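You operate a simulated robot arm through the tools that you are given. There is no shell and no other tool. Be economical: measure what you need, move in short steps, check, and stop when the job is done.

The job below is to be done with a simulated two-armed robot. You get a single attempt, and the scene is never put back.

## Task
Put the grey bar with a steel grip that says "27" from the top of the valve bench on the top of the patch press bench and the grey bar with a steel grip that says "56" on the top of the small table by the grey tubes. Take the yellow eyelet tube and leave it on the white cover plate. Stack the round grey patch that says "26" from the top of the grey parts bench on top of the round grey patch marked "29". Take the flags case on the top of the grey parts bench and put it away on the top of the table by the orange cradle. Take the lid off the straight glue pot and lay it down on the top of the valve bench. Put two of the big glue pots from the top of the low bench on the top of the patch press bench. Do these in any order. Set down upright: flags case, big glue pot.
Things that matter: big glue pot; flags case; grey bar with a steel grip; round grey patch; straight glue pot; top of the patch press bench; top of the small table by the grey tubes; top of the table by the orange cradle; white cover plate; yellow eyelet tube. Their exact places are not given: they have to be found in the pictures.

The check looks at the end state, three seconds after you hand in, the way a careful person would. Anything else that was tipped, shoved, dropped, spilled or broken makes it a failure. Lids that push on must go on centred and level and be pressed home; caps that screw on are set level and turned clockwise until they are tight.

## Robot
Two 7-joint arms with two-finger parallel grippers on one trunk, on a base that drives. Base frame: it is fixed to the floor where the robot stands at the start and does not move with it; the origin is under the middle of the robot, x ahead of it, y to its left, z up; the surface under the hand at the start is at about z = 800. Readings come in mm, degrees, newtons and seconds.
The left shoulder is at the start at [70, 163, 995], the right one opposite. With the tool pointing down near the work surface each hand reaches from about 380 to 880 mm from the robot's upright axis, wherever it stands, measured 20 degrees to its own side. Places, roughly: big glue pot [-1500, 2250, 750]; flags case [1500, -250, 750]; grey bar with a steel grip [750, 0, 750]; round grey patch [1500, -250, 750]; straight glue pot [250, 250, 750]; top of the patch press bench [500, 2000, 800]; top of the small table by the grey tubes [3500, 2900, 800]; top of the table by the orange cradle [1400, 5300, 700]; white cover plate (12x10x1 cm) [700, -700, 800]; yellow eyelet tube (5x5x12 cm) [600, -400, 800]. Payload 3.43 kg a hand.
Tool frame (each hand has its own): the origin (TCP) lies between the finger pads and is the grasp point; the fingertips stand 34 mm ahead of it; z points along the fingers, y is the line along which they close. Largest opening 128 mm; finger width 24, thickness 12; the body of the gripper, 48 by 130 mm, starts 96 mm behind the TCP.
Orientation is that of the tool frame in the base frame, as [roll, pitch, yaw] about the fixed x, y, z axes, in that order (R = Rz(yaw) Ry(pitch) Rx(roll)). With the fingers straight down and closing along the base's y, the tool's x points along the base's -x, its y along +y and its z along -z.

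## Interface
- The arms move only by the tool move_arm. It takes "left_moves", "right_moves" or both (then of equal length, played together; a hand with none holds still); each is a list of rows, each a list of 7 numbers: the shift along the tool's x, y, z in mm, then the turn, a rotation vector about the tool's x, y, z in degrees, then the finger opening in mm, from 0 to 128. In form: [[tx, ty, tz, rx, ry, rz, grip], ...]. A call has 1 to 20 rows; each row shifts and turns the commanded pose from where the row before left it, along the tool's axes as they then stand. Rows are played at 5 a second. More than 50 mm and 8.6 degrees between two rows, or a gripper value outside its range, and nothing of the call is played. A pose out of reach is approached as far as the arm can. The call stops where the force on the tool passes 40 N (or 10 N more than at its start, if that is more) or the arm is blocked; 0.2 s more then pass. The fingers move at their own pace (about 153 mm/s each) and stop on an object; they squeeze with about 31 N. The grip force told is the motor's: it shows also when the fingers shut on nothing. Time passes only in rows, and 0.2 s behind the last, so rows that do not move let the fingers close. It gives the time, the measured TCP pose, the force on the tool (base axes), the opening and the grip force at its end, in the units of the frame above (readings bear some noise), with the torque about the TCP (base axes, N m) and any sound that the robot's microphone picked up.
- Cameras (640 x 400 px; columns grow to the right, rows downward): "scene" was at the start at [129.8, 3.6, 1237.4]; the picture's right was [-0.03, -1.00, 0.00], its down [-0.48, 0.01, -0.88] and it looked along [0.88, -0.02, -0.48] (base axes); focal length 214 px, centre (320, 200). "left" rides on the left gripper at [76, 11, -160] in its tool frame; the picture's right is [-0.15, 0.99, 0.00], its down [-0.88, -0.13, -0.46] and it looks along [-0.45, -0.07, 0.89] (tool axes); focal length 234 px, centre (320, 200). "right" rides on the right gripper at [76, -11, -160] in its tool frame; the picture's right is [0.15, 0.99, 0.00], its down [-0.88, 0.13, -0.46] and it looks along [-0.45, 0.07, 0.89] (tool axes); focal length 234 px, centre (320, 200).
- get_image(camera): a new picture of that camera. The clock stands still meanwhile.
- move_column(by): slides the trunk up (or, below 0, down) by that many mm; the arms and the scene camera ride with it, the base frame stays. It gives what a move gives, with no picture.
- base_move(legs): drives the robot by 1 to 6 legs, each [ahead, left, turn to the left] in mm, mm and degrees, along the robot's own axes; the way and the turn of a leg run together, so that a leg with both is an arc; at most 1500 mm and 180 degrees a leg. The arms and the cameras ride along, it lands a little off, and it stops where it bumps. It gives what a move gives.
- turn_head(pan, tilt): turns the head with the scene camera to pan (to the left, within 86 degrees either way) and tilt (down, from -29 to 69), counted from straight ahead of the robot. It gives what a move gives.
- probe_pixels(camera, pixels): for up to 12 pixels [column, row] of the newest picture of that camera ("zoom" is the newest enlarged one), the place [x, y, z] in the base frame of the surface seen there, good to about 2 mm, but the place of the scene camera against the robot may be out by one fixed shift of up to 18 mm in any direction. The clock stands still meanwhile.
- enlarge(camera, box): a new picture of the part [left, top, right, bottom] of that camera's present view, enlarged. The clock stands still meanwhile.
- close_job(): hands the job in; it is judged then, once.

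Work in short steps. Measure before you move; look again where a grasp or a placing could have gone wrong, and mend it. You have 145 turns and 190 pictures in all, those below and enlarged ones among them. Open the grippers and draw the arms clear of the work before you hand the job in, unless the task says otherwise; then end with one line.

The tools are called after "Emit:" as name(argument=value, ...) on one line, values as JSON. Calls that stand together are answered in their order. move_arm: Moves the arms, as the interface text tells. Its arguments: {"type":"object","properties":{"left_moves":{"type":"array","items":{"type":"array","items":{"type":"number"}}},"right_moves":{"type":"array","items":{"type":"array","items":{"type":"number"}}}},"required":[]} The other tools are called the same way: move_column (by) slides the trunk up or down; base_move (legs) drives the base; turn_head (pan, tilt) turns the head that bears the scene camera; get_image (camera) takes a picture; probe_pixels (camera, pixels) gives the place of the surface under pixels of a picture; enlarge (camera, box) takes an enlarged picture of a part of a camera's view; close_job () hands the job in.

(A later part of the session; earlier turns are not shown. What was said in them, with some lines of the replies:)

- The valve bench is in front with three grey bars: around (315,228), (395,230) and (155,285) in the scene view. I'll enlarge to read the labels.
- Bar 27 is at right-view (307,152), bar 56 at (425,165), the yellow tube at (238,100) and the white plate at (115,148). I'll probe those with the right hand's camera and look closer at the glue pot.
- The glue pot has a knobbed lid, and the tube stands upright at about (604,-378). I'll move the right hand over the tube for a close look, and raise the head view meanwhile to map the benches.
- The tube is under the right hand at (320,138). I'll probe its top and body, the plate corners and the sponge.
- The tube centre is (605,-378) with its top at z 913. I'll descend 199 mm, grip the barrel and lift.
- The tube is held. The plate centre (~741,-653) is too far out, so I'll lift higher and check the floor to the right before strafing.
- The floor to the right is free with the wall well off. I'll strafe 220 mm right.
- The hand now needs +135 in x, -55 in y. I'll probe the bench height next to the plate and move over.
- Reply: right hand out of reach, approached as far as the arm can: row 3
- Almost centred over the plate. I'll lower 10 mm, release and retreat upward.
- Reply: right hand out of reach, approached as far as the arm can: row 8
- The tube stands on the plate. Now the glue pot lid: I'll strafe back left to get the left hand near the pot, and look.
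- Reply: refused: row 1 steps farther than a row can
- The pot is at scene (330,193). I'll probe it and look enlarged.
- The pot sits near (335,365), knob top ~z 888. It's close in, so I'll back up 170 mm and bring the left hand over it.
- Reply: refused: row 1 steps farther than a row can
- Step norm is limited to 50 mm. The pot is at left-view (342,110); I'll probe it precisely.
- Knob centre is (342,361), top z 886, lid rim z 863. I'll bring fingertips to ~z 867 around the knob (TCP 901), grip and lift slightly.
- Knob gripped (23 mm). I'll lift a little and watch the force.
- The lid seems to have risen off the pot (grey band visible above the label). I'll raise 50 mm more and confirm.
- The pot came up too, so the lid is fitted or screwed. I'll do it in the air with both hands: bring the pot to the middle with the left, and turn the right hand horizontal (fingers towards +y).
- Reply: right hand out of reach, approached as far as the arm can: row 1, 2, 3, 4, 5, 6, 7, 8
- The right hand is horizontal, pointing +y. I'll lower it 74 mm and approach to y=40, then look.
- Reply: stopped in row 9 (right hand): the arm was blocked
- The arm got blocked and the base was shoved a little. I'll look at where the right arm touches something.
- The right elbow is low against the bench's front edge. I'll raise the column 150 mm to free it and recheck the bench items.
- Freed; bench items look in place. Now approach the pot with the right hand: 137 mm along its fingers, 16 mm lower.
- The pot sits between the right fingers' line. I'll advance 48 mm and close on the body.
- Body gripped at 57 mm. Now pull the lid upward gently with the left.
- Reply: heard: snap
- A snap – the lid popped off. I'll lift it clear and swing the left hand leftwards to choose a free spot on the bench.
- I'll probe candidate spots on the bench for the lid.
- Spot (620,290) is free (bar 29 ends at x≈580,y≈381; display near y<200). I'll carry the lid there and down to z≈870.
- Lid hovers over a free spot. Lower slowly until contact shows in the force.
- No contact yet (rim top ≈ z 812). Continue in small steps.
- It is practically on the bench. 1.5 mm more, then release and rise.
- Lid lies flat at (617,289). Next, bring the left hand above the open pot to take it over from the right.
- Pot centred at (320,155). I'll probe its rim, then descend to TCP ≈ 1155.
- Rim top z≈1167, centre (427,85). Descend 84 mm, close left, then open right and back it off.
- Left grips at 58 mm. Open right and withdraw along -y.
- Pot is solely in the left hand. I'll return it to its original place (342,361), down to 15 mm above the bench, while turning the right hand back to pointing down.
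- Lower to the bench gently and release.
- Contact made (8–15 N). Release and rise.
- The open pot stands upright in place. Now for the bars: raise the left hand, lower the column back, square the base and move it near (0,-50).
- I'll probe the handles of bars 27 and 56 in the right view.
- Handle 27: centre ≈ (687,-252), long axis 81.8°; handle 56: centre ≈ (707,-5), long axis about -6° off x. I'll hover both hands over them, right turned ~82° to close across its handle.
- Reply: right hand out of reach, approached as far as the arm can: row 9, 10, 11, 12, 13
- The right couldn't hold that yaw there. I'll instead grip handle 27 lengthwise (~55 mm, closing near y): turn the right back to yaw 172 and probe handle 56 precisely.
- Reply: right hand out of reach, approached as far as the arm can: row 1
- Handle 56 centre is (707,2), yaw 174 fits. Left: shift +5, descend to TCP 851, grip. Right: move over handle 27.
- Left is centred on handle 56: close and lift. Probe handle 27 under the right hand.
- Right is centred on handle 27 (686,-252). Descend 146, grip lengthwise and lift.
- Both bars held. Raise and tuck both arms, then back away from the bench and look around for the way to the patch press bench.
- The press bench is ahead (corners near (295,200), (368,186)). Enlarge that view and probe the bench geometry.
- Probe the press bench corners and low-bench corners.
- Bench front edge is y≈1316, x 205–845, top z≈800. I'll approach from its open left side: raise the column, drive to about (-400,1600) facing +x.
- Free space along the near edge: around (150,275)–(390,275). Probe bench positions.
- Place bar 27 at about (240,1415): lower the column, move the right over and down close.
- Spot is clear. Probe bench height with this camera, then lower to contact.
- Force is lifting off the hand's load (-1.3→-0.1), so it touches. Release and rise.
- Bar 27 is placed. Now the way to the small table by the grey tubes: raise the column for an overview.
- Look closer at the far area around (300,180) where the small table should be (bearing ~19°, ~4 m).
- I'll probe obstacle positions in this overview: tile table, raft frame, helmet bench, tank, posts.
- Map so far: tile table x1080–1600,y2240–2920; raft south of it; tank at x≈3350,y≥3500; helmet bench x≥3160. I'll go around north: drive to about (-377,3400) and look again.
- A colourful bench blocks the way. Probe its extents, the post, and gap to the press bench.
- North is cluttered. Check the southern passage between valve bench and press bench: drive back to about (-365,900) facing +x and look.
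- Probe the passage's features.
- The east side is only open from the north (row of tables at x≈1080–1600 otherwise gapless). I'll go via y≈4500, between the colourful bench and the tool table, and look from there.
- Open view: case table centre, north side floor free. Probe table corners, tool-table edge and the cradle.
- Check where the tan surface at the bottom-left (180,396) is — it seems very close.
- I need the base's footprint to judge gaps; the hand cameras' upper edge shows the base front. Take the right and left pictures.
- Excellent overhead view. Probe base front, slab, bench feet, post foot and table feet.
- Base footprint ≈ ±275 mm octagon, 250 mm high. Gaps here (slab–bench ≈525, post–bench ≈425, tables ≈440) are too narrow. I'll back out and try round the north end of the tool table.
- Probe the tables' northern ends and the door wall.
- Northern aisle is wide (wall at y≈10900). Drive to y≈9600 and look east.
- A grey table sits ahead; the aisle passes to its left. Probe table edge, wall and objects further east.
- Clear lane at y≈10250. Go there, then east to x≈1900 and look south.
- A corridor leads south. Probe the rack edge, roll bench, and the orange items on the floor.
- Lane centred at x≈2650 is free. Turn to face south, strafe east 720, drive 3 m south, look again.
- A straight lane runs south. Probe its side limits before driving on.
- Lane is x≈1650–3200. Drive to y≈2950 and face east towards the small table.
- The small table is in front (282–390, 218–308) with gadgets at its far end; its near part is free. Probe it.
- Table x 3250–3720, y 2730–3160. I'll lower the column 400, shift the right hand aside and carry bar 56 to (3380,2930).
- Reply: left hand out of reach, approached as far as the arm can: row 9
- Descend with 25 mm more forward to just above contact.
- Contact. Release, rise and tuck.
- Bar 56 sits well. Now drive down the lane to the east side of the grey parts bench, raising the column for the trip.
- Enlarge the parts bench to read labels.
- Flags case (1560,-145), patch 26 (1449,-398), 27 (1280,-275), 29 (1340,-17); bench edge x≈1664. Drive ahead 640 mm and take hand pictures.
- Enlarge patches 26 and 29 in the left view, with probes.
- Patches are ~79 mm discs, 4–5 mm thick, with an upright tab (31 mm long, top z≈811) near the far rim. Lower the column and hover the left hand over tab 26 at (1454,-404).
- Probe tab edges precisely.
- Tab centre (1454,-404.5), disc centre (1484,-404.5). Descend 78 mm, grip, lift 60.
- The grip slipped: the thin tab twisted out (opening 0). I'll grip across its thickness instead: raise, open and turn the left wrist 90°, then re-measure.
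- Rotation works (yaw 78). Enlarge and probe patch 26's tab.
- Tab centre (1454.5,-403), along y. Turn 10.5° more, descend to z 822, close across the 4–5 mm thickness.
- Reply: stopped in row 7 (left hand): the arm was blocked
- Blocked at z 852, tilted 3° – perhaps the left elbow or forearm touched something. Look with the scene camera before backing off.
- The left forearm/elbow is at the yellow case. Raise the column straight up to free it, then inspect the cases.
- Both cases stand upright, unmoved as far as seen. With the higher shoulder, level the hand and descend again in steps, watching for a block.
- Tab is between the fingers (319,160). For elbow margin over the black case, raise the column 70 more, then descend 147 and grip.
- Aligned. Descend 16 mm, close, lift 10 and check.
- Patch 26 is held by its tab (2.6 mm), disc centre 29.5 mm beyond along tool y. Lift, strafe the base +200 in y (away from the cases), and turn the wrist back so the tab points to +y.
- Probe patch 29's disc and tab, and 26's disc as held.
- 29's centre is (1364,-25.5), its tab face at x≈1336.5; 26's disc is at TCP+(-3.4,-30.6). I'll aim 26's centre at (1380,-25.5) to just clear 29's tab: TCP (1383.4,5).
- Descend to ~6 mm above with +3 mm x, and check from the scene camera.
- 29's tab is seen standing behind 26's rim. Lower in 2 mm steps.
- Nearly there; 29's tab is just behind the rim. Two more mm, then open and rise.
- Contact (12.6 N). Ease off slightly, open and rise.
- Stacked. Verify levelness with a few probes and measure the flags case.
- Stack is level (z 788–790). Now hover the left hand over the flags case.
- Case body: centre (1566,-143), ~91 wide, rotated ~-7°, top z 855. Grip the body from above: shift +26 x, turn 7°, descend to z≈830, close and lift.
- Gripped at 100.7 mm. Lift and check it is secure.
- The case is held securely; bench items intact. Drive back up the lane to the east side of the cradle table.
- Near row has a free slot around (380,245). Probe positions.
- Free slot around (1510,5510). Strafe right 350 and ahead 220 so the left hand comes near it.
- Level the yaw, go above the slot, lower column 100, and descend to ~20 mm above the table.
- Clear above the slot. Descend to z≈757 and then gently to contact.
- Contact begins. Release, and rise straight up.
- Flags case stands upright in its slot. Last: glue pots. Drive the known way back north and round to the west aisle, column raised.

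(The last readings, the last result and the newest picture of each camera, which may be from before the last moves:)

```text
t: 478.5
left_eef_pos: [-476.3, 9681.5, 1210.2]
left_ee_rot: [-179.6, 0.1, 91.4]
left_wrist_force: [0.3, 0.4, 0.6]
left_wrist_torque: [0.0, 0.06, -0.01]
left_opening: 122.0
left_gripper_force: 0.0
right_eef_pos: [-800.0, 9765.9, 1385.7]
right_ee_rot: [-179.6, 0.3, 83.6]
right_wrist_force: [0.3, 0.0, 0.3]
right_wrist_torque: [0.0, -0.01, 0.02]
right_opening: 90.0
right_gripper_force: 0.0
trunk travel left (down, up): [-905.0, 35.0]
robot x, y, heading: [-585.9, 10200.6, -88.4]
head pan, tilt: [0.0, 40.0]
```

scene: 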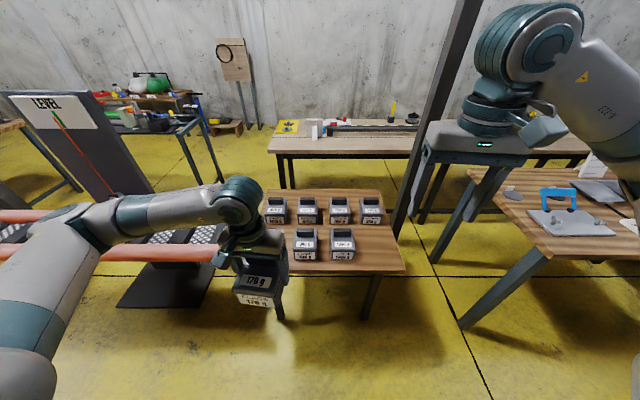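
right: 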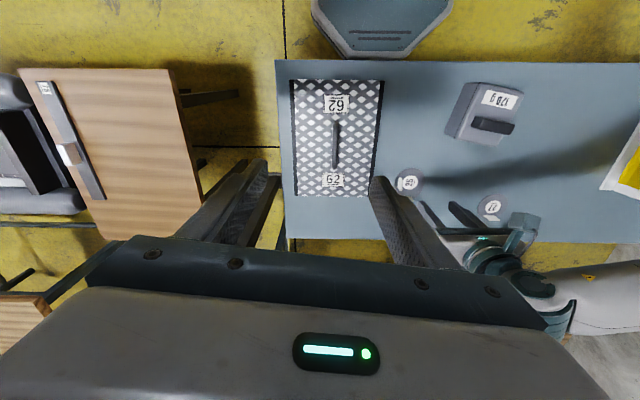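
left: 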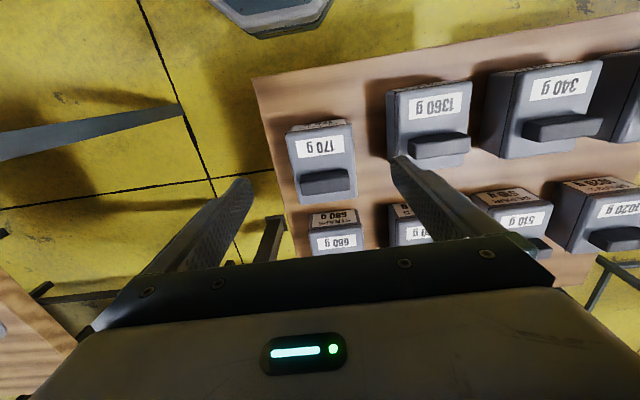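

Straighten (-1.6°) and drive down the west aisle to y≈2450, then face the low bench.

Emit:
base_move(legs=[[0, 0, -1.6], [1500, 0, 0], [1500, 0, 0], [1500, 0, 0], [1500, 0, 0], [1500, 0, 0]])

Emit:
base_move(legs=[[200, 0, 0], [0, 0, -90]])

Emit:
turn_head(pan=0, tilt=45)

Emit:
get_image(camera="scene")

Emit:
get_image(camera="left")

```text
t: 514.5
left_eef_pos: [-427.8, 2160.4, 1210.1]
left_ee_rot: [-179.5, 0.1, 90.8]
left_wrist_force: [0.4, 0.2, 0.1]
left_wrist_torque: [-0.01, 0.01, 0.03]
left_opening: 122.1
left_gripper_force: 0.1
right_eef_pos: [-750.0, 2247.2, 1386.9]
right_ee_rot: [-179.5, 0.2, 83.1]
right_wrist_force: [0.3, -0.2, 0.3]
right_wrist_torque: [-0.05, 0.0, -0.01]
right_opening: 90.1
right_gripper_force: 0.2
trunk travel left (down, up): [-905.0, 35.0]
robot x, y, heading: [-527.9, 2681.2, -88.9]
head pan, tilt: [0.0, 40.0]
```

```text
t: 520.0
left_eef_pos: [-1049.7, 2385.7, 1210.9]
left_ee_rot: [-179.6, 0.0, -0.1]
left_wrist_force: [0.0, -0.7, 0.5]
left_wrist_torque: [-0.03, 0.0, -0.04]
left_opening: 122.0
left_gripper_force: 0.0
right_eef_pos: [-957.1, 2706.7, 1387.0]
right_ee_rot: [-179.5, 0.3, -7.9]
right_wrist_force: [0.1, -0.6, 0.6]
right_wrist_torque: [0.0, -0.01, 0.0]
right_opening: 90.1
right_gripper_force: 0.0
trunk travel left (down, up): [-905.0, 35.0]
robot x, y, heading: [-525.0, 2476.1, -179.7]
head pan, tilt: [0.0, 40.0]
```

```text
t: 520.6
left_eef_pos: [-1048.5, 2386.5, 1209.4]
left_ee_rot: [-179.6, 0.1, -0.2]
left_wrist_force: [0.0, -0.3, 0.5]
left_wrist_torque: [0.0, -0.01, -0.05]
left_opening: 122.2
left_gripper_force: 0.0
right_eef_pos: [-958.3, 2708.1, 1386.2]
right_ee_rot: [-179.4, 0.2, -7.7]
right_wrist_force: [0.5, 0.6, 0.2]
right_wrist_torque: [-0.01, -0.02, 0.0]
right_opening: 90.1
right_gripper_force: 0.0
trunk travel left (down, up): [-905.0, 35.0]
robot x, y, heading: [-529.2, 2482.4, -179.9]
head pan, tilt: [0.0, 45.0]
```

```text
50 pictures are left
```

scene: 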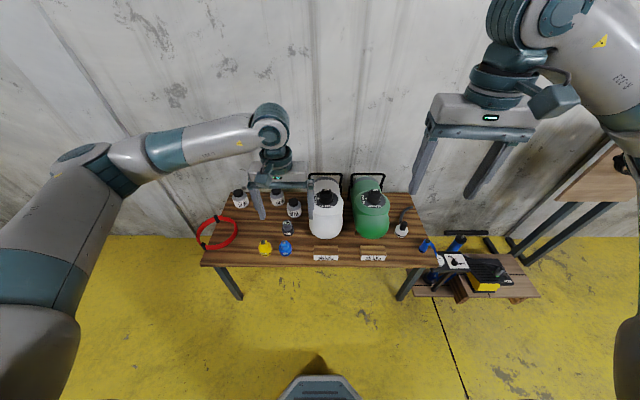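

```text
49 pictures are left
```

left: 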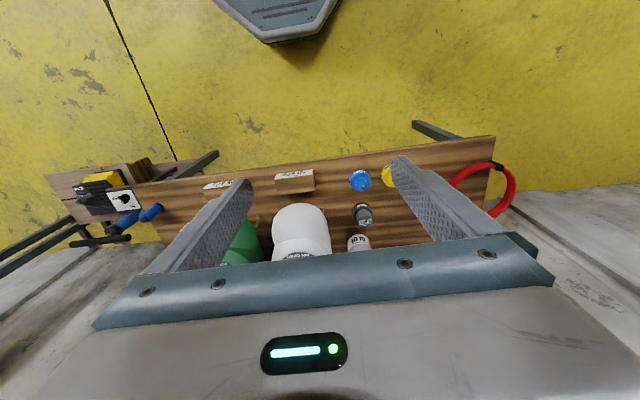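

Glue pots are at (240,198), (277,195), (293,208). Enlarge and probe.

Emit:
enlarge(camera="scene", box=[195, 170, 345, 270])

Emit:
probe_pixels(camera="scene", pixels=[[240, 192], [240, 204], [277, 190], [293, 202], [293, 214], [287, 224], [401, 230], [216, 235], [268, 258], [285, 262], [277, 202], [402, 224]])

```text
4.00 times, centred on (270, 220) of scene
```

zoom: 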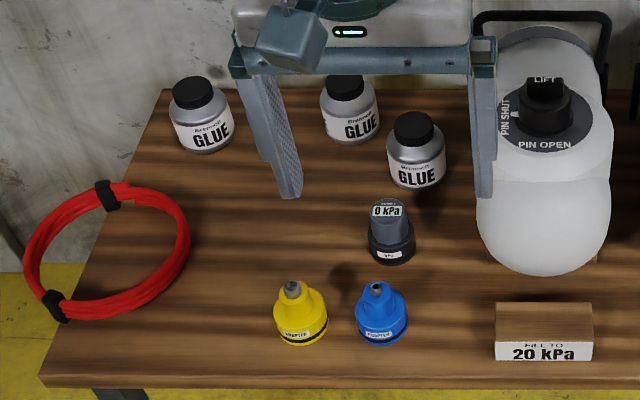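

```text
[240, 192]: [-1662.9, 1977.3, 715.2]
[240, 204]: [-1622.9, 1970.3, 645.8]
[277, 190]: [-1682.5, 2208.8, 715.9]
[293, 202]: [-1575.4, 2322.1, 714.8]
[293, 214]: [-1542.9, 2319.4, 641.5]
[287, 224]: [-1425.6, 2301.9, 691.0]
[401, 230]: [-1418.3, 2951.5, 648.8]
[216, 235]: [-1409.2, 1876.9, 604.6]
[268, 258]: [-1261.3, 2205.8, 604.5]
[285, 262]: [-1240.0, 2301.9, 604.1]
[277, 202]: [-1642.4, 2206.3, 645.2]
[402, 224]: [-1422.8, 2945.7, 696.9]
```

Pots: A(-1575,2322), B(-1682,2209), C(-1663,1977), bench z≈600. I'll take B (right) and C (left): lower column 250, drive to about (-945,2093), look with both hands.

Emit:
move_column(by=-250)

Emit:
base_move(legs=[[0, 389, 0], [415, 0, 0]])

Emit:
move_arm(left_moves=[[-30, 35, 0, 0, 0, 0, 128], [-30, 10, 0, 0, 0, 0, 128], [-30, 0, 0, 0, 0, 0, 128], [0, 0, 0, 0, 0, 0, 128]], right_moves=[[-35, 30, 0, 0, 0, -4, 128], [-35, 30, 0, 0, 0, -4, 128], [-35, 30, 15, 0, 0, 0, 128], [-35, 17, 30, 0, 0, 0, 128]])

Emit:
get_image(camera="left")

Emit:
get_image(camera="right")

```text
t: 523.2
left_eef_pos: [-1048.4, 2386.7, 959.5]
left_ee_rot: [-179.5, 0.0, -0.1]
left_wrist_force: [0.1, -0.3, -0.4]
left_wrist_torque: [0.0, 0.0, -0.01]
left_opening: 121.9
left_gripper_force: 0.0
right_eef_pos: [-957.6, 2707.1, 1137.3]
right_ee_rot: [-179.4, 0.2, -7.8]
right_wrist_force: [-0.7, 0.2, -0.7]
right_wrist_torque: [0.0, 0.0, 0.0]
right_opening: 90.1
right_gripper_force: 0.2
trunk travel left (down, up): [-655.0, 285.0]
robot x, y, heading: [-529.2, 2480.8, -179.9]
head pan, tilt: [0.0, 45.0]
```

```text
t: 527.8
left_eef_pos: [-1469.0, 1995.7, 959.4]
left_ee_rot: [-179.5, -0.1, -0.1]
left_wrist_force: [-0.9, 0.2, 0.6]
left_wrist_torque: [0.01, 0.0, 0.01]
left_opening: 121.9
left_gripper_force: 0.0
right_eef_pos: [-1375.9, 2317.1, 1137.6]
right_ee_rot: [-179.5, 0.2, -7.8]
right_wrist_force: [-0.2, -1.0, -0.1]
right_wrist_torque: [-0.02, 0.0, -0.03]
right_opening: 90.2
right_gripper_force: 0.1
trunk travel left (down, up): [-655.0, 285.0]
robot x, y, heading: [-943.4, 2090.6, -179.7]
head pan, tilt: [0.0, 45.0]
```

```text
t: 528.8
left_eef_pos: [-1560.8, 1953.5, 959.2]
left_ee_rot: [-179.5, 0.1, -0.2]
left_wrist_force: [0.6, 0.0, -0.5]
left_wrist_torque: [0.01, 0.01, 0.01]
left_opening: 128.0
left_gripper_force: 0.1
right_eef_pos: [-1522.6, 2217.0, 1090.3]
right_ee_rot: [-179.4, 0.1, 0.1]
right_wrist_force: [-0.1, -0.1, -0.3]
right_wrist_torque: [0.0, -0.03, -0.01]
right_opening: 128.1
right_gripper_force: 0.0
trunk travel left (down, up): [-655.0, 285.0]
robot x, y, heading: [-946.1, 2091.4, -179.8]
head pan, tilt: [0.0, 45.0]
```

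```text
47 pictures are left
```

left: 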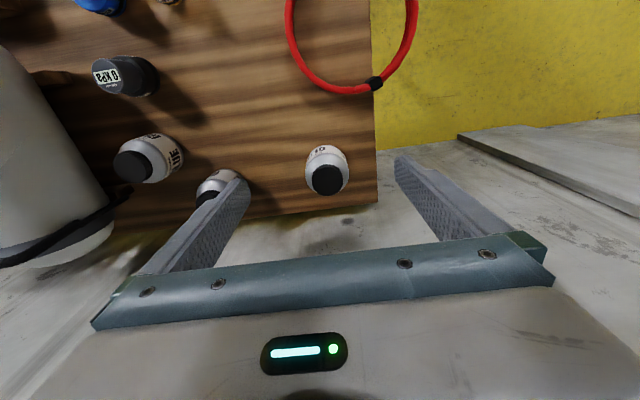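

```text
46 pictures are left
```

right: 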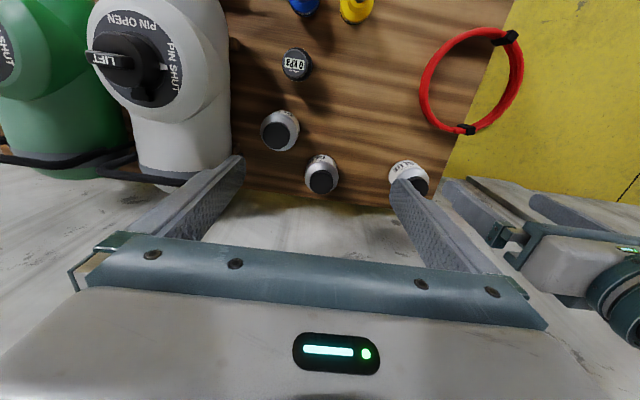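

Probe pots C (left view 327,178) and B (right view 322,180).

Emit:
probe_pixels(camera="left", pixels=[[327, 180], [315, 178], [340, 178], [327, 168], [327, 192], [310, 160], [345, 160], [325, 150], [280, 150]])

Emit:
probe_pixels(camera="right", pixels=[[321, 183], [312, 182], [333, 182], [321, 174], [321, 191], [309, 170], [338, 170], [322, 158], [280, 135], [350, 160]])

Emit:
enlarge(camera="left", box=[285, 125, 375, 205])

Emit:
enlarge(camera="right", box=[240, 100, 380, 205])

```text
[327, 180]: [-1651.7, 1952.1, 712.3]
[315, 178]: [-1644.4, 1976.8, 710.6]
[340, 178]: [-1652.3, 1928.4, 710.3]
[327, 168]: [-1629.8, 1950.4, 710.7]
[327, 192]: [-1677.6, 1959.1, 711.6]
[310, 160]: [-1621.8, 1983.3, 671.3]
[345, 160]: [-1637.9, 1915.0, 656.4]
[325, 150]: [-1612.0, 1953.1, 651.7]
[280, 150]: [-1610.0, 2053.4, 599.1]
```

```text
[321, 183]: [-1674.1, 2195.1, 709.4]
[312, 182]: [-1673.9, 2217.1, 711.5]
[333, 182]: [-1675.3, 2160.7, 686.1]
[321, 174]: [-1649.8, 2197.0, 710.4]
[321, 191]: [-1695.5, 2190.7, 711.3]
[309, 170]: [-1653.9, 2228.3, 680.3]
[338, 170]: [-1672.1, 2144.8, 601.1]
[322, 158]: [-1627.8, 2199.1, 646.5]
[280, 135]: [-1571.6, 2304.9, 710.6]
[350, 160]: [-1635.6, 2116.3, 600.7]
```

```text
5.00 times, centred on (330, 165) of left
```

zoom: 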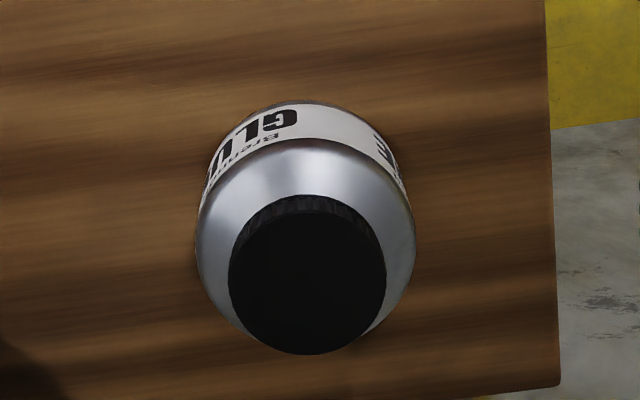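

```text
3.81 times, centred on (310, 152) of right
```

zoom: 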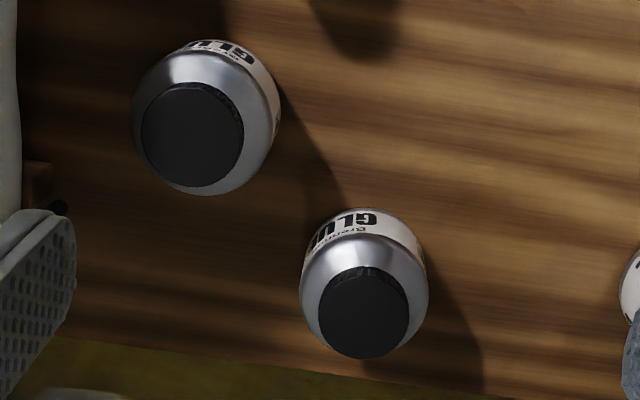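

C: centre (-1652,1953), B: centre (-1671.5,2195); bodies ~88 mm, screw caps top z 711. Lower the column 200, move both hands over, and start down around the bodies.

Emit:
move_column(by=-200)

Emit:
move_arm(left_moves=[[-45, 0, 0, 0, 0, 0, 128], [-46, 0, 0, 0, 0, 0, 128], [0, 0, 0, 0, 0, 0, 128], [0, 0, 0, 0, 0, 0, 128], [0, 0, 20, 0, 0, 0, 128], [0, 0, 20, 0, 0, 0, 128], [0, 0, 15, 0, 0, 0, 128], [0, 0, 15, 0, 0, 0, 128]], right_moves=[[-37, 5.5, 0, 0, 0, 0, 128], [-37, 5.5, 0, 0, 0, 0, 128], [-37, 5.5, 0, 0, 0, 0, 128], [-38, 5.5, 0, 0, 0, 0, 128], [0, 0, 49, 0, 0, 0, 128], [0, 0, 49, 0, 0, 0, 128], [0, 0, 49, 0, 0, 0, 128], [0, 0, 49, 0, 0, 0, 128]])

Emit:
get_image(camera="left")

Emit:
get_image(camera="right")

```text
t: 531.0
left_eef_pos: [-1558.4, 1952.0, 761.6]
left_ee_rot: [-179.5, 0.1, -0.1]
left_wrist_force: [-0.3, 0.4, -0.1]
left_wrist_torque: [-0.01, 0.02, -0.01]
left_opening: 128.2
left_gripper_force: 0.1
right_eef_pos: [-1521.1, 2217.1, 890.9]
right_ee_rot: [-179.4, 0.1, 0.1]
right_wrist_force: [0.6, 0.0, 0.5]
right_wrist_torque: [0.03, 0.0, -0.04]
right_opening: 127.7
right_gripper_force: 0.0
trunk travel left (down, up): [-455.0, 485.0]
robot x, y, heading: [-946.6, 2093.2, -180.0]
head pan, tilt: [0.0, 45.0]
```

```text
t: 532.8
left_eef_pos: [-1650.6, 1953.4, 689.7]
left_ee_rot: [-179.6, -0.1, -0.1]
left_wrist_force: [0.0, 0.3, -0.7]
left_wrist_torque: [0.0, -0.01, 0.0]
left_opening: 127.9
left_gripper_force: 0.0
right_eef_pos: [-1673.4, 2197.5, 693.3]
right_ee_rot: [-179.6, 0.1, 0.1]
right_wrist_force: [0.5, -0.1, -0.5]
right_wrist_torque: [-0.02, -0.02, -0.04]
right_opening: 128.2
right_gripper_force: 0.2
trunk travel left (down, up): [-455.0, 485.0]
robot x, y, heading: [-948.0, 2087.7, -179.8]
head pan, tilt: [0.0, 45.0]
```

```text
43 pictures are left
```

left: 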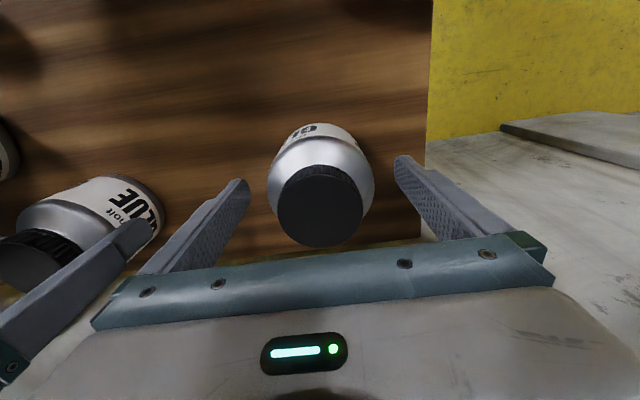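

```text
42 pictures are left
```

right: 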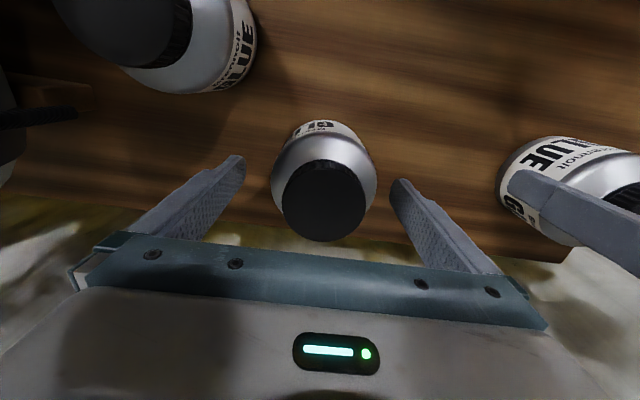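

Both centred. Descend ~50 mm, close on the bodies, and lift.

Emit:
move_arm(left_moves=[[0, 0, 25, 0, 0, 0, 128], [0, 0, 22, 0, 0, 0, 128], [0, 0, 0, 0, 0, 0, 100], [0, 0, 0, 0, 0, 0, 0], [0, 0, 0, 0, 0, 0, 0], [0, 0, 0, 0, 0, 0, 0], [0, 0, -15, 0, 0, 0, 0], [0, 0, -40, 0, 0, 0, 0], [0, 0, -45, 0, 0, 0, 0], [0, 0, -45, 0, 0, 0, 0]], right_moves=[[0, 0, 25, 0, 0, 0, 128], [0, 0, 26, 0, 0, 0, 128], [0, 0, 0, 0, 0, 0, 100], [0, 0, 0, 0, 0, 0, 0], [0, 0, 0, 0, 0, 0, 0], [0, 0, 0, 0, 0, 0, 0], [0, 0, -15, 0, 0, 0, 0], [0, 0, -40, 0, 0, 0, 0], [0, 0, -45, 0, 0, 0, 0], [0, 0, -45, 0, 0, 0, 0]])

Emit:
get_image(camera="left")

Emit:
get_image(camera="right")

```text
t: 535.0
left_eef_pos: [-1648.9, 1952.4, 789.4]
left_ee_rot: [-179.5, 0.0, -0.1]
left_wrist_force: [0.2, -0.3, -4.1]
left_wrist_torque: [0.0, 0.0, 0.02]
left_opening: 88.9
left_gripper_force: 31.1
right_eef_pos: [-1671.8, 2197.7, 787.7]
right_ee_rot: [-179.4, 0.2, 0.1]
right_wrist_force: [0.7, 0.0, -3.0]
right_wrist_torque: [-0.05, 0.02, 0.01]
right_opening: 88.4
right_gripper_force: 31.4
trunk travel left (down, up): [-455.0, 485.0]
robot x, y, heading: [-941.0, 2091.0, -179.7]
head pan, tilt: [0.0, 45.0]
```

```text
41 pictures are left
```

left: 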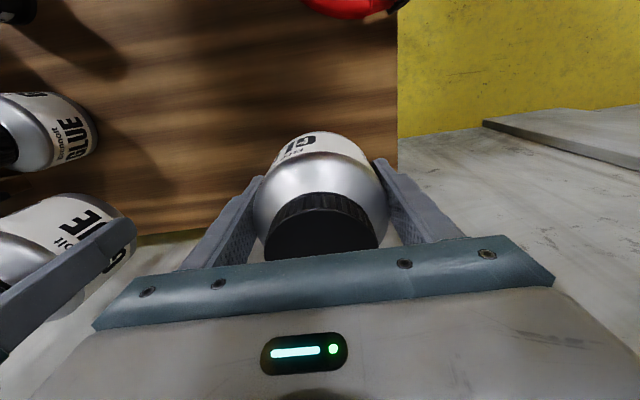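

```text
40 pictures are left
```

right: 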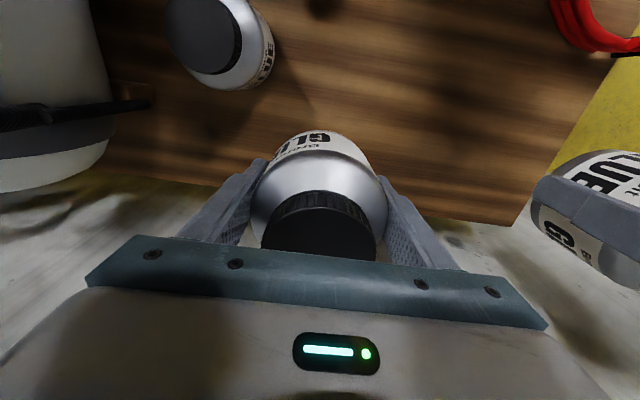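

Both pots held at 88 mm. Raise the column 330, retract arms 160, back off to (-351,1910) and turn to face the press bench.

Emit:
move_column(by=330)

Emit:
move_arm(left_moves=[[40, 0, 0, 0, 0, 0, 0], [40, 0, 0, 0, 0, 0, 0], [40, 0, 0, 0, 0, 0, 0], [40, 0, 0, 0, 0, 0, 0]], right_moves=[[40, 0, 0, 0, 0, 0, 0], [40, 0, 0, 0, 0, 0, 0], [40, 0, 0, 0, 0, 0, 0], [40, 0, 0, 0, 0, 0, 0]])

Emit:
base_move(legs=[[-590, 181, 0], [0, 0, 90], [0, 0, 90]])

Emit:
turn_head(pan=0, tilt=45)

Emit:
get_image(camera="scene")

```text
t: 538.2
left_eef_pos: [-1649.1, 1952.7, 1117.8]
left_ee_rot: [-179.6, -0.1, -0.1]
left_wrist_force: [-0.3, 0.3, -4.3]
left_wrist_torque: [0.0, 0.0, 0.01]
left_opening: 88.6
left_gripper_force: 30.6
right_eef_pos: [-1673.1, 2196.3, 1116.9]
right_ee_rot: [-179.4, 0.1, 0.1]
right_wrist_force: [1.3, 0.7, -2.9]
right_wrist_torque: [0.02, -0.03, -0.01]
right_opening: 88.1
right_gripper_force: 30.7
trunk travel left (down, up): [-785.0, 155.0]
robot x, y, heading: [-945.9, 2091.9, -179.7]
head pan, tilt: [0.0, 45.0]
```

```text
t: 539.2
left_eef_pos: [-1486.0, 1952.1, 1119.5]
left_ee_rot: [-179.5, 0.2, -0.1]
left_wrist_force: [0.0, 0.4, -3.5]
left_wrist_torque: [-0.03, 0.02, 0.01]
left_opening: 88.7
left_gripper_force: 31.6
right_eef_pos: [-1509.8, 2197.5, 1117.9]
right_ee_rot: [-179.6, 0.2, 0.1]
right_wrist_force: [0.4, 0.1, -3.8]
right_wrist_torque: [-0.01, 0.04, 0.01]
right_opening: 88.4
right_gripper_force: 30.6
trunk travel left (down, up): [-785.0, 155.0]
robot x, y, heading: [-945.5, 2090.3, -179.8]
head pan, tilt: [0.0, 45.0]
```

```text
t: 550.4
left_eef_pos: [191.0, 2048.1, 1117.9]
left_ee_rot: [-179.6, 0.0, 179.7]
left_wrist_force: [-0.4, 0.2, -4.0]
left_wrist_torque: [0.03, 0.04, -0.04]
left_opening: 88.2
left_gripper_force: 30.7
right_eef_pos: [213.8, 1801.7, 1116.1]
right_ee_rot: [-179.5, 0.1, 180.0]
right_wrist_force: [-0.6, 0.2, -4.1]
right_wrist_torque: [0.02, 0.01, -0.01]
right_opening: 88.3
right_gripper_force: 30.4
trunk travel left (down, up): [-785.0, 155.0]
robot x, y, heading: [-356.5, 1912.9, -0.1]
head pan, tilt: [0.0, 45.0]
```

```text
t: 551.0
left_eef_pos: [190.4, 2046.7, 1118.6]
left_ee_rot: [-179.5, -0.1, 179.6]
left_wrist_force: [0.4, 0.1, -3.5]
left_wrist_torque: [0.0, 0.03, -0.01]
left_opening: 88.4
left_gripper_force: 31.3
right_eef_pos: [213.8, 1802.6, 1116.2]
right_ee_rot: [-179.4, 0.1, 179.9]
right_wrist_force: [1.1, -0.1, -3.9]
right_wrist_torque: [-0.03, -0.01, -0.02]
right_opening: 87.9
right_gripper_force: 31.0
trunk travel left (down, up): [-785.0, 155.0]
robot x, y, heading: [-350.6, 1911.5, 0.0]
head pan, tilt: [0.0, 45.0]
```

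```text
39 pictures are left
```

scene: 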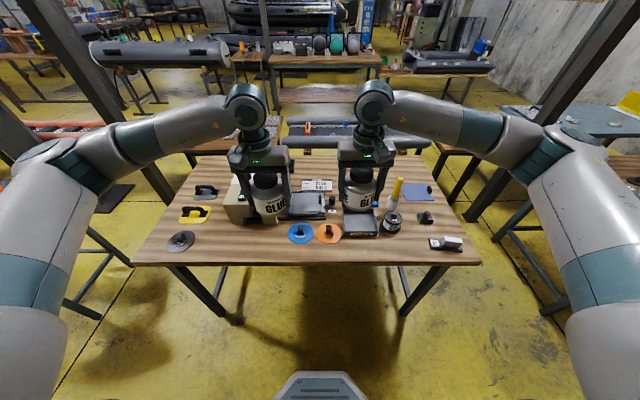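

Free spots: near (235,248) and (372,250). Probe surroundings.

Emit:
probe_pixels(camera="scene", pixels=[[235, 248], [225, 232], [372, 250], [393, 234], [362, 238], [430, 248], [300, 243], [181, 250], [245, 225], [345, 262], [330, 243], [208, 222]])

Emit:
enlarge(camera="scene", box=[160, 170, 480, 280])

```text
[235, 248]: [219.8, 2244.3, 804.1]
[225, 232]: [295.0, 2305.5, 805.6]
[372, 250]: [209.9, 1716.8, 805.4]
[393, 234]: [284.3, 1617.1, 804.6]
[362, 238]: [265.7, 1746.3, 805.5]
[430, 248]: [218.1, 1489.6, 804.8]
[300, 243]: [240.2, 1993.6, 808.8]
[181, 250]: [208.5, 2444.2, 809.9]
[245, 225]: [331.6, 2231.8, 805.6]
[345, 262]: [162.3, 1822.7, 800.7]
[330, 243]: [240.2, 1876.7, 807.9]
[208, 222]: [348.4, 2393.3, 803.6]
```

```text
2.00 times, centred on (320, 225) of scene
```

zoom: 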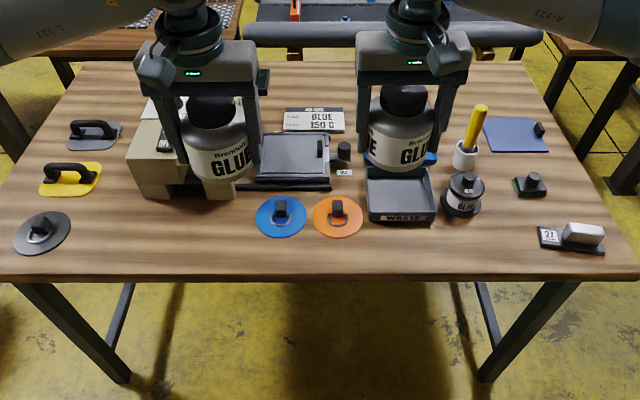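

Spots chosen: left pot (235,2240), right pot (232,1570). Move over at height, lower the column 200, then look.

Emit:
move_arm(left_moves=[[-9, 38.6, 0, 0, 0, 0, 0], [-9, 38.6, 0, 0, 0, 0, 0], [-9, 38.6, 0, 0, 0, 0, 0], [-9, 38.6, 0, 0, 0, 0, 0], [-9, 38.6, 0, 0, 0, 0, 0]], right_moves=[[-3.6, -46.4, 0, 0, 0, 0, 0], [-3.6, -46.4, 0, 0, 0, 0, 0], [-3.6, -46.4, 0, 0, 0, 0, 0], [-3.6, -46.4, 0, 0, 0, 0, 0], [-3.6, -46.4, 0, 0, 0, 0, 0]])

Emit:
move_column(by=-200)

Emit:
get_image(camera="left")

Emit:
get_image(camera="right")

```text
t: 552.2
left_eef_pos: [237.3, 2239.5, 1115.8]
left_ee_rot: [-179.6, -0.1, 179.7]
left_wrist_force: [-0.1, 0.6, -4.5]
left_wrist_torque: [0.01, 0.02, 0.0]
left_opening: 88.5
left_gripper_force: 30.9
right_eef_pos: [231.4, 1569.2, 1119.0]
right_ee_rot: [-179.5, 0.1, 179.9]
right_wrist_force: [0.2, -0.3, -3.6]
right_wrist_torque: [0.0, 0.02, -0.04]
right_opening: 88.1
right_gripper_force: 30.9
trunk travel left (down, up): [-785.0, 155.0]
robot x, y, heading: [-350.5, 1911.2, -0.1]
head pan, tilt: [0.0, 45.0]
```

```text
t: 554.3
left_eef_pos: [236.8, 2240.5, 915.1]
left_ee_rot: [-179.4, 0.0, 179.6]
left_wrist_force: [-0.3, -0.1, -4.2]
left_wrist_torque: [0.02, 0.02, 0.02]
left_opening: 88.5
left_gripper_force: 30.5
right_eef_pos: [231.7, 1569.3, 919.1]
right_ee_rot: [-179.5, 0.2, 179.9]
right_wrist_force: [-0.5, 0.3, -3.0]
right_wrist_torque: [-0.03, 0.02, 0.0]
right_opening: 88.3
right_gripper_force: 31.3
trunk travel left (down, up): [-585.0, 355.0]
robot x, y, heading: [-350.6, 1912.8, 0.2]
head pan, tilt: [0.0, 45.0]
```

```text
37 pictures are left
```

left: 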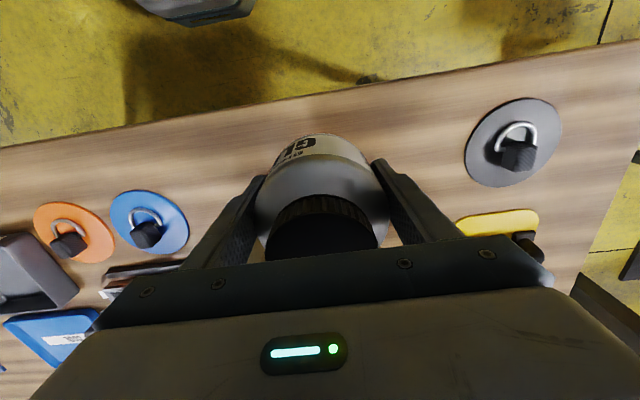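

```text
36 pictures are left
```

right: 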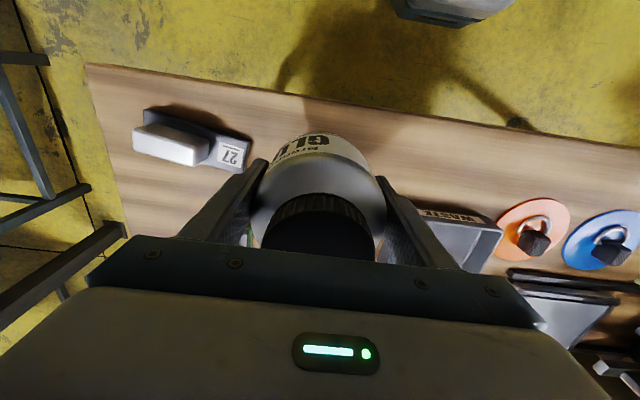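

Both spots are clear. Descend to ~4 mm above the bench.

Emit:
move_arm(left_moves=[[0, 0, 35, 0, 0, 0, 0], [0, 0, 25, 0, 0, 0, 0], [0, 0, 7, 0, 0, 0, 0], [0, 0, 1, 0, 0, 0, 0], [0, 0, 0, 0, 0, 0, 0]], right_moves=[[0, 0, 35, 0, 0, 0, 0], [0, 0, 27, 0, 0, 0, 0], [0, 0, 7, 0, 0, 0, 0], [0, 0, 2, 0, 0, 0, 0], [0, 0, 0, 0, 0, 0, 0]])

```text
t: 555.5
left_eef_pos: [236.9, 2239.5, 847.6]
left_ee_rot: [-179.5, 0.0, 179.6]
left_wrist_force: [0.1, -0.4, -4.0]
left_wrist_torque: [-0.03, 0.03, -0.01]
left_opening: 88.5
left_gripper_force: 31.0
right_eef_pos: [231.8, 1570.1, 846.6]
right_ee_rot: [-179.6, -0.1, 179.9]
right_wrist_force: [0.5, -0.8, -3.1]
right_wrist_torque: [0.01, 0.03, 0.0]
right_opening: 88.1
right_gripper_force: 31.0
trunk travel left (down, up): [-585.0, 355.0]
robot x, y, heading: [-352.8, 1914.1, -0.3]
head pan, tilt: [0.0, 45.0]
```

Emit:
move_arm(left_moves=[[0, 0, 1.5, 0, 0, 0, 0], [0, 0, 1, 0, 0, 0, 0], [0, 0, 0.5, 0, 0, 0, 0], [0, 0, 0, 0, 0, 0, 0]], right_moves=[[0, 0, 1.5, 0, 0, 0, 0], [0, 0, 1, 0, 0, 0, 0], [0, 0, 0.5, 0, 0, 0, 0], [0, 0, 0, 0, 0, 0, 0]])

```text
t: 556.5
left_eef_pos: [235.9, 2239.1, 845.9]
left_ee_rot: [-179.6, 0.0, 179.5]
left_wrist_force: [-0.7, 1.6, 1.9]
left_wrist_torque: [0.33, -0.02, 0.03]
left_opening: 88.5
left_gripper_force: 31.0
right_eef_pos: [230.6, 1568.6, 844.6]
right_ee_rot: [-179.6, 0.1, 179.9]
right_wrist_force: [0.3, 0.0, -3.4]
right_wrist_torque: [-0.01, 0.01, 0.01]
right_opening: 87.9
right_gripper_force: 31.0
trunk travel left (down, up): [-585.0, 355.0]
robot x, y, heading: [-355.3, 1913.9, -0.0]
head pan, tilt: [0.0, 45.0]
```

Left is touching; right not yet. Lower the right further in 1 mm steps.

Emit:
move_arm(left_moves=[[0, 0, 0.5, 0, 0, 0, 0], [0, 0, 0, 0, 0, 0, 0], [0, 0, 0, 0, 0, 0, 0], [0, 0, 0, 0, 0, 0, 0]], right_moves=[[0, 0, 1, 0, 0, 0, 0], [0, 0, 1, 0, 0, 0, 0], [0, 0, 0.5, 0, 0, 0, 0], [0, 0, 0, 0, 0, 0, 0]])

```text
t: 557.5
left_eef_pos: [235.6, 2239.8, 844.6]
left_ee_rot: [-179.5, 0.0, 179.4]
left_wrist_force: [4.0, 1.5, 4.0]
left_wrist_torque: [0.41, -0.13, -0.1]
left_opening: 88.4
left_gripper_force: 31.3
right_eef_pos: [230.9, 1568.7, 844.8]
right_ee_rot: [-179.4, 0.4, 179.8]
right_wrist_force: [3.4, -2.4, 16.0]
right_wrist_torque: [0.71, 0.09, -0.09]
right_opening: 88.0
right_gripper_force: 31.5
trunk travel left (down, up): [-585.0, 355.0]
robot x, y, heading: [-355.1, 1911.3, -0.2]
head pan, tilt: [0.0, 45.0]
```

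Both pots rest on the bench. Open modestly, rise straight, then check.

Emit:
move_arm(left_moves=[[0, 0, 0, 0, 0, 0, 98], [0, 0, 0, 0, 0, 0, 106], [0, 0, -20, 0, 0, 0, 106], [0, 0, -40, 0, 0, 0, 106], [0, 0, -45, 0, 0, 0, 106], [0, 0, -45, 0, 0, 0, 106], [0, 0, -45, 0, 0, 0, 106], [45, 0, 0, 0, 0, 0, 106], [45, 0, 0, 0, 0, 0, 106]], right_moves=[[0, 0, -0.5, 0, 0, 0, 98], [0, 0, 0, 0, 0, 0, 106], [0, 0, -20, 0, 0, 0, 106], [0, 0, -40, 0, 0, 0, 106], [0, 0, -45, 0, 0, 0, 106], [0, 0, -45, 0, 0, 0, 106], [0, 0, -45, 0, 0, 0, 106], [45, 0, 0, 0, 0, 0, 106], [45, 0, 0, 0, 0, 0, 106]])

Emit:
base_move(legs=[[-200, 0, 0]])

Emit:
get_image(camera="scene")

Emit:
enlarge(camera="scene", box=[160, 140, 480, 280])

```text
t: 559.5
left_eef_pos: [144.5, 2240.3, 1039.2]
left_ee_rot: [-179.5, 0.0, 179.6]
left_wrist_force: [0.0, -0.7, 0.1]
left_wrist_torque: [-0.05, -0.05, -0.02]
left_opening: 106.1
left_gripper_force: 0.1
right_eef_pos: [138.2, 1571.6, 1038.3]
right_ee_rot: [-179.5, 0.2, 179.8]
right_wrist_force: [-1.3, 0.8, 1.1]
right_wrist_torque: [0.02, -0.06, -0.03]
right_opening: 106.0
right_gripper_force: 0.0
trunk travel left (down, up): [-585.0, 355.0]
robot x, y, heading: [-354.7, 1910.5, 0.1]
head pan, tilt: [0.0, 45.0]
```

```text
t: 561.1
left_eef_pos: [-56.7, 2240.5, 1039.2]
left_ee_rot: [-179.4, 0.0, 179.5]
left_wrist_force: [-0.7, 0.5, 0.2]
left_wrist_torque: [-0.03, -0.05, 0.02]
left_opening: 106.0
left_gripper_force: 0.0
right_eef_pos: [-62.0, 1572.0, 1036.3]
right_ee_rot: [-179.6, 0.0, 179.9]
right_wrist_force: [0.3, -0.2, 0.2]
right_wrist_torque: [0.02, -0.02, 0.0]
right_opening: 105.9
right_gripper_force: 0.1
trunk travel left (down, up): [-585.0, 355.0]
robot x, y, heading: [-560.1, 1915.7, -0.1]
head pan, tilt: [0.0, 45.0]
```

```text
35 pictures are left
```

scene: 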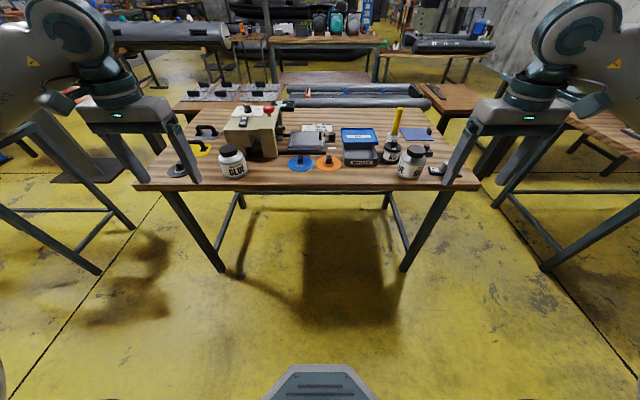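

```text
2.00 times, centred on (320, 210) of scene
```

zoom: 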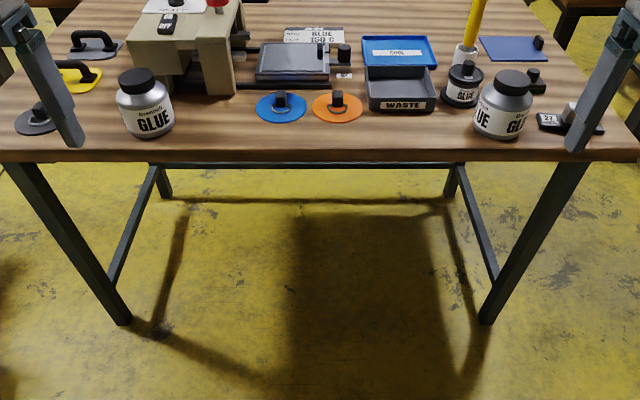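

Both glue pots stand upright on the press bench, bar 27 is undisturbed, the grippers are open and the arms are clear. Handing in.

Emit:
close_job()

```text
The job is handed in.
```

All the moves are done and the job is handed in. I could not fully confirm that nothing else shifted: an elbow touched the valve bench's edge, and a forearm touched or came right up against the standing cases on the grey parts bench. Nothing looked moved in the pictures after either.
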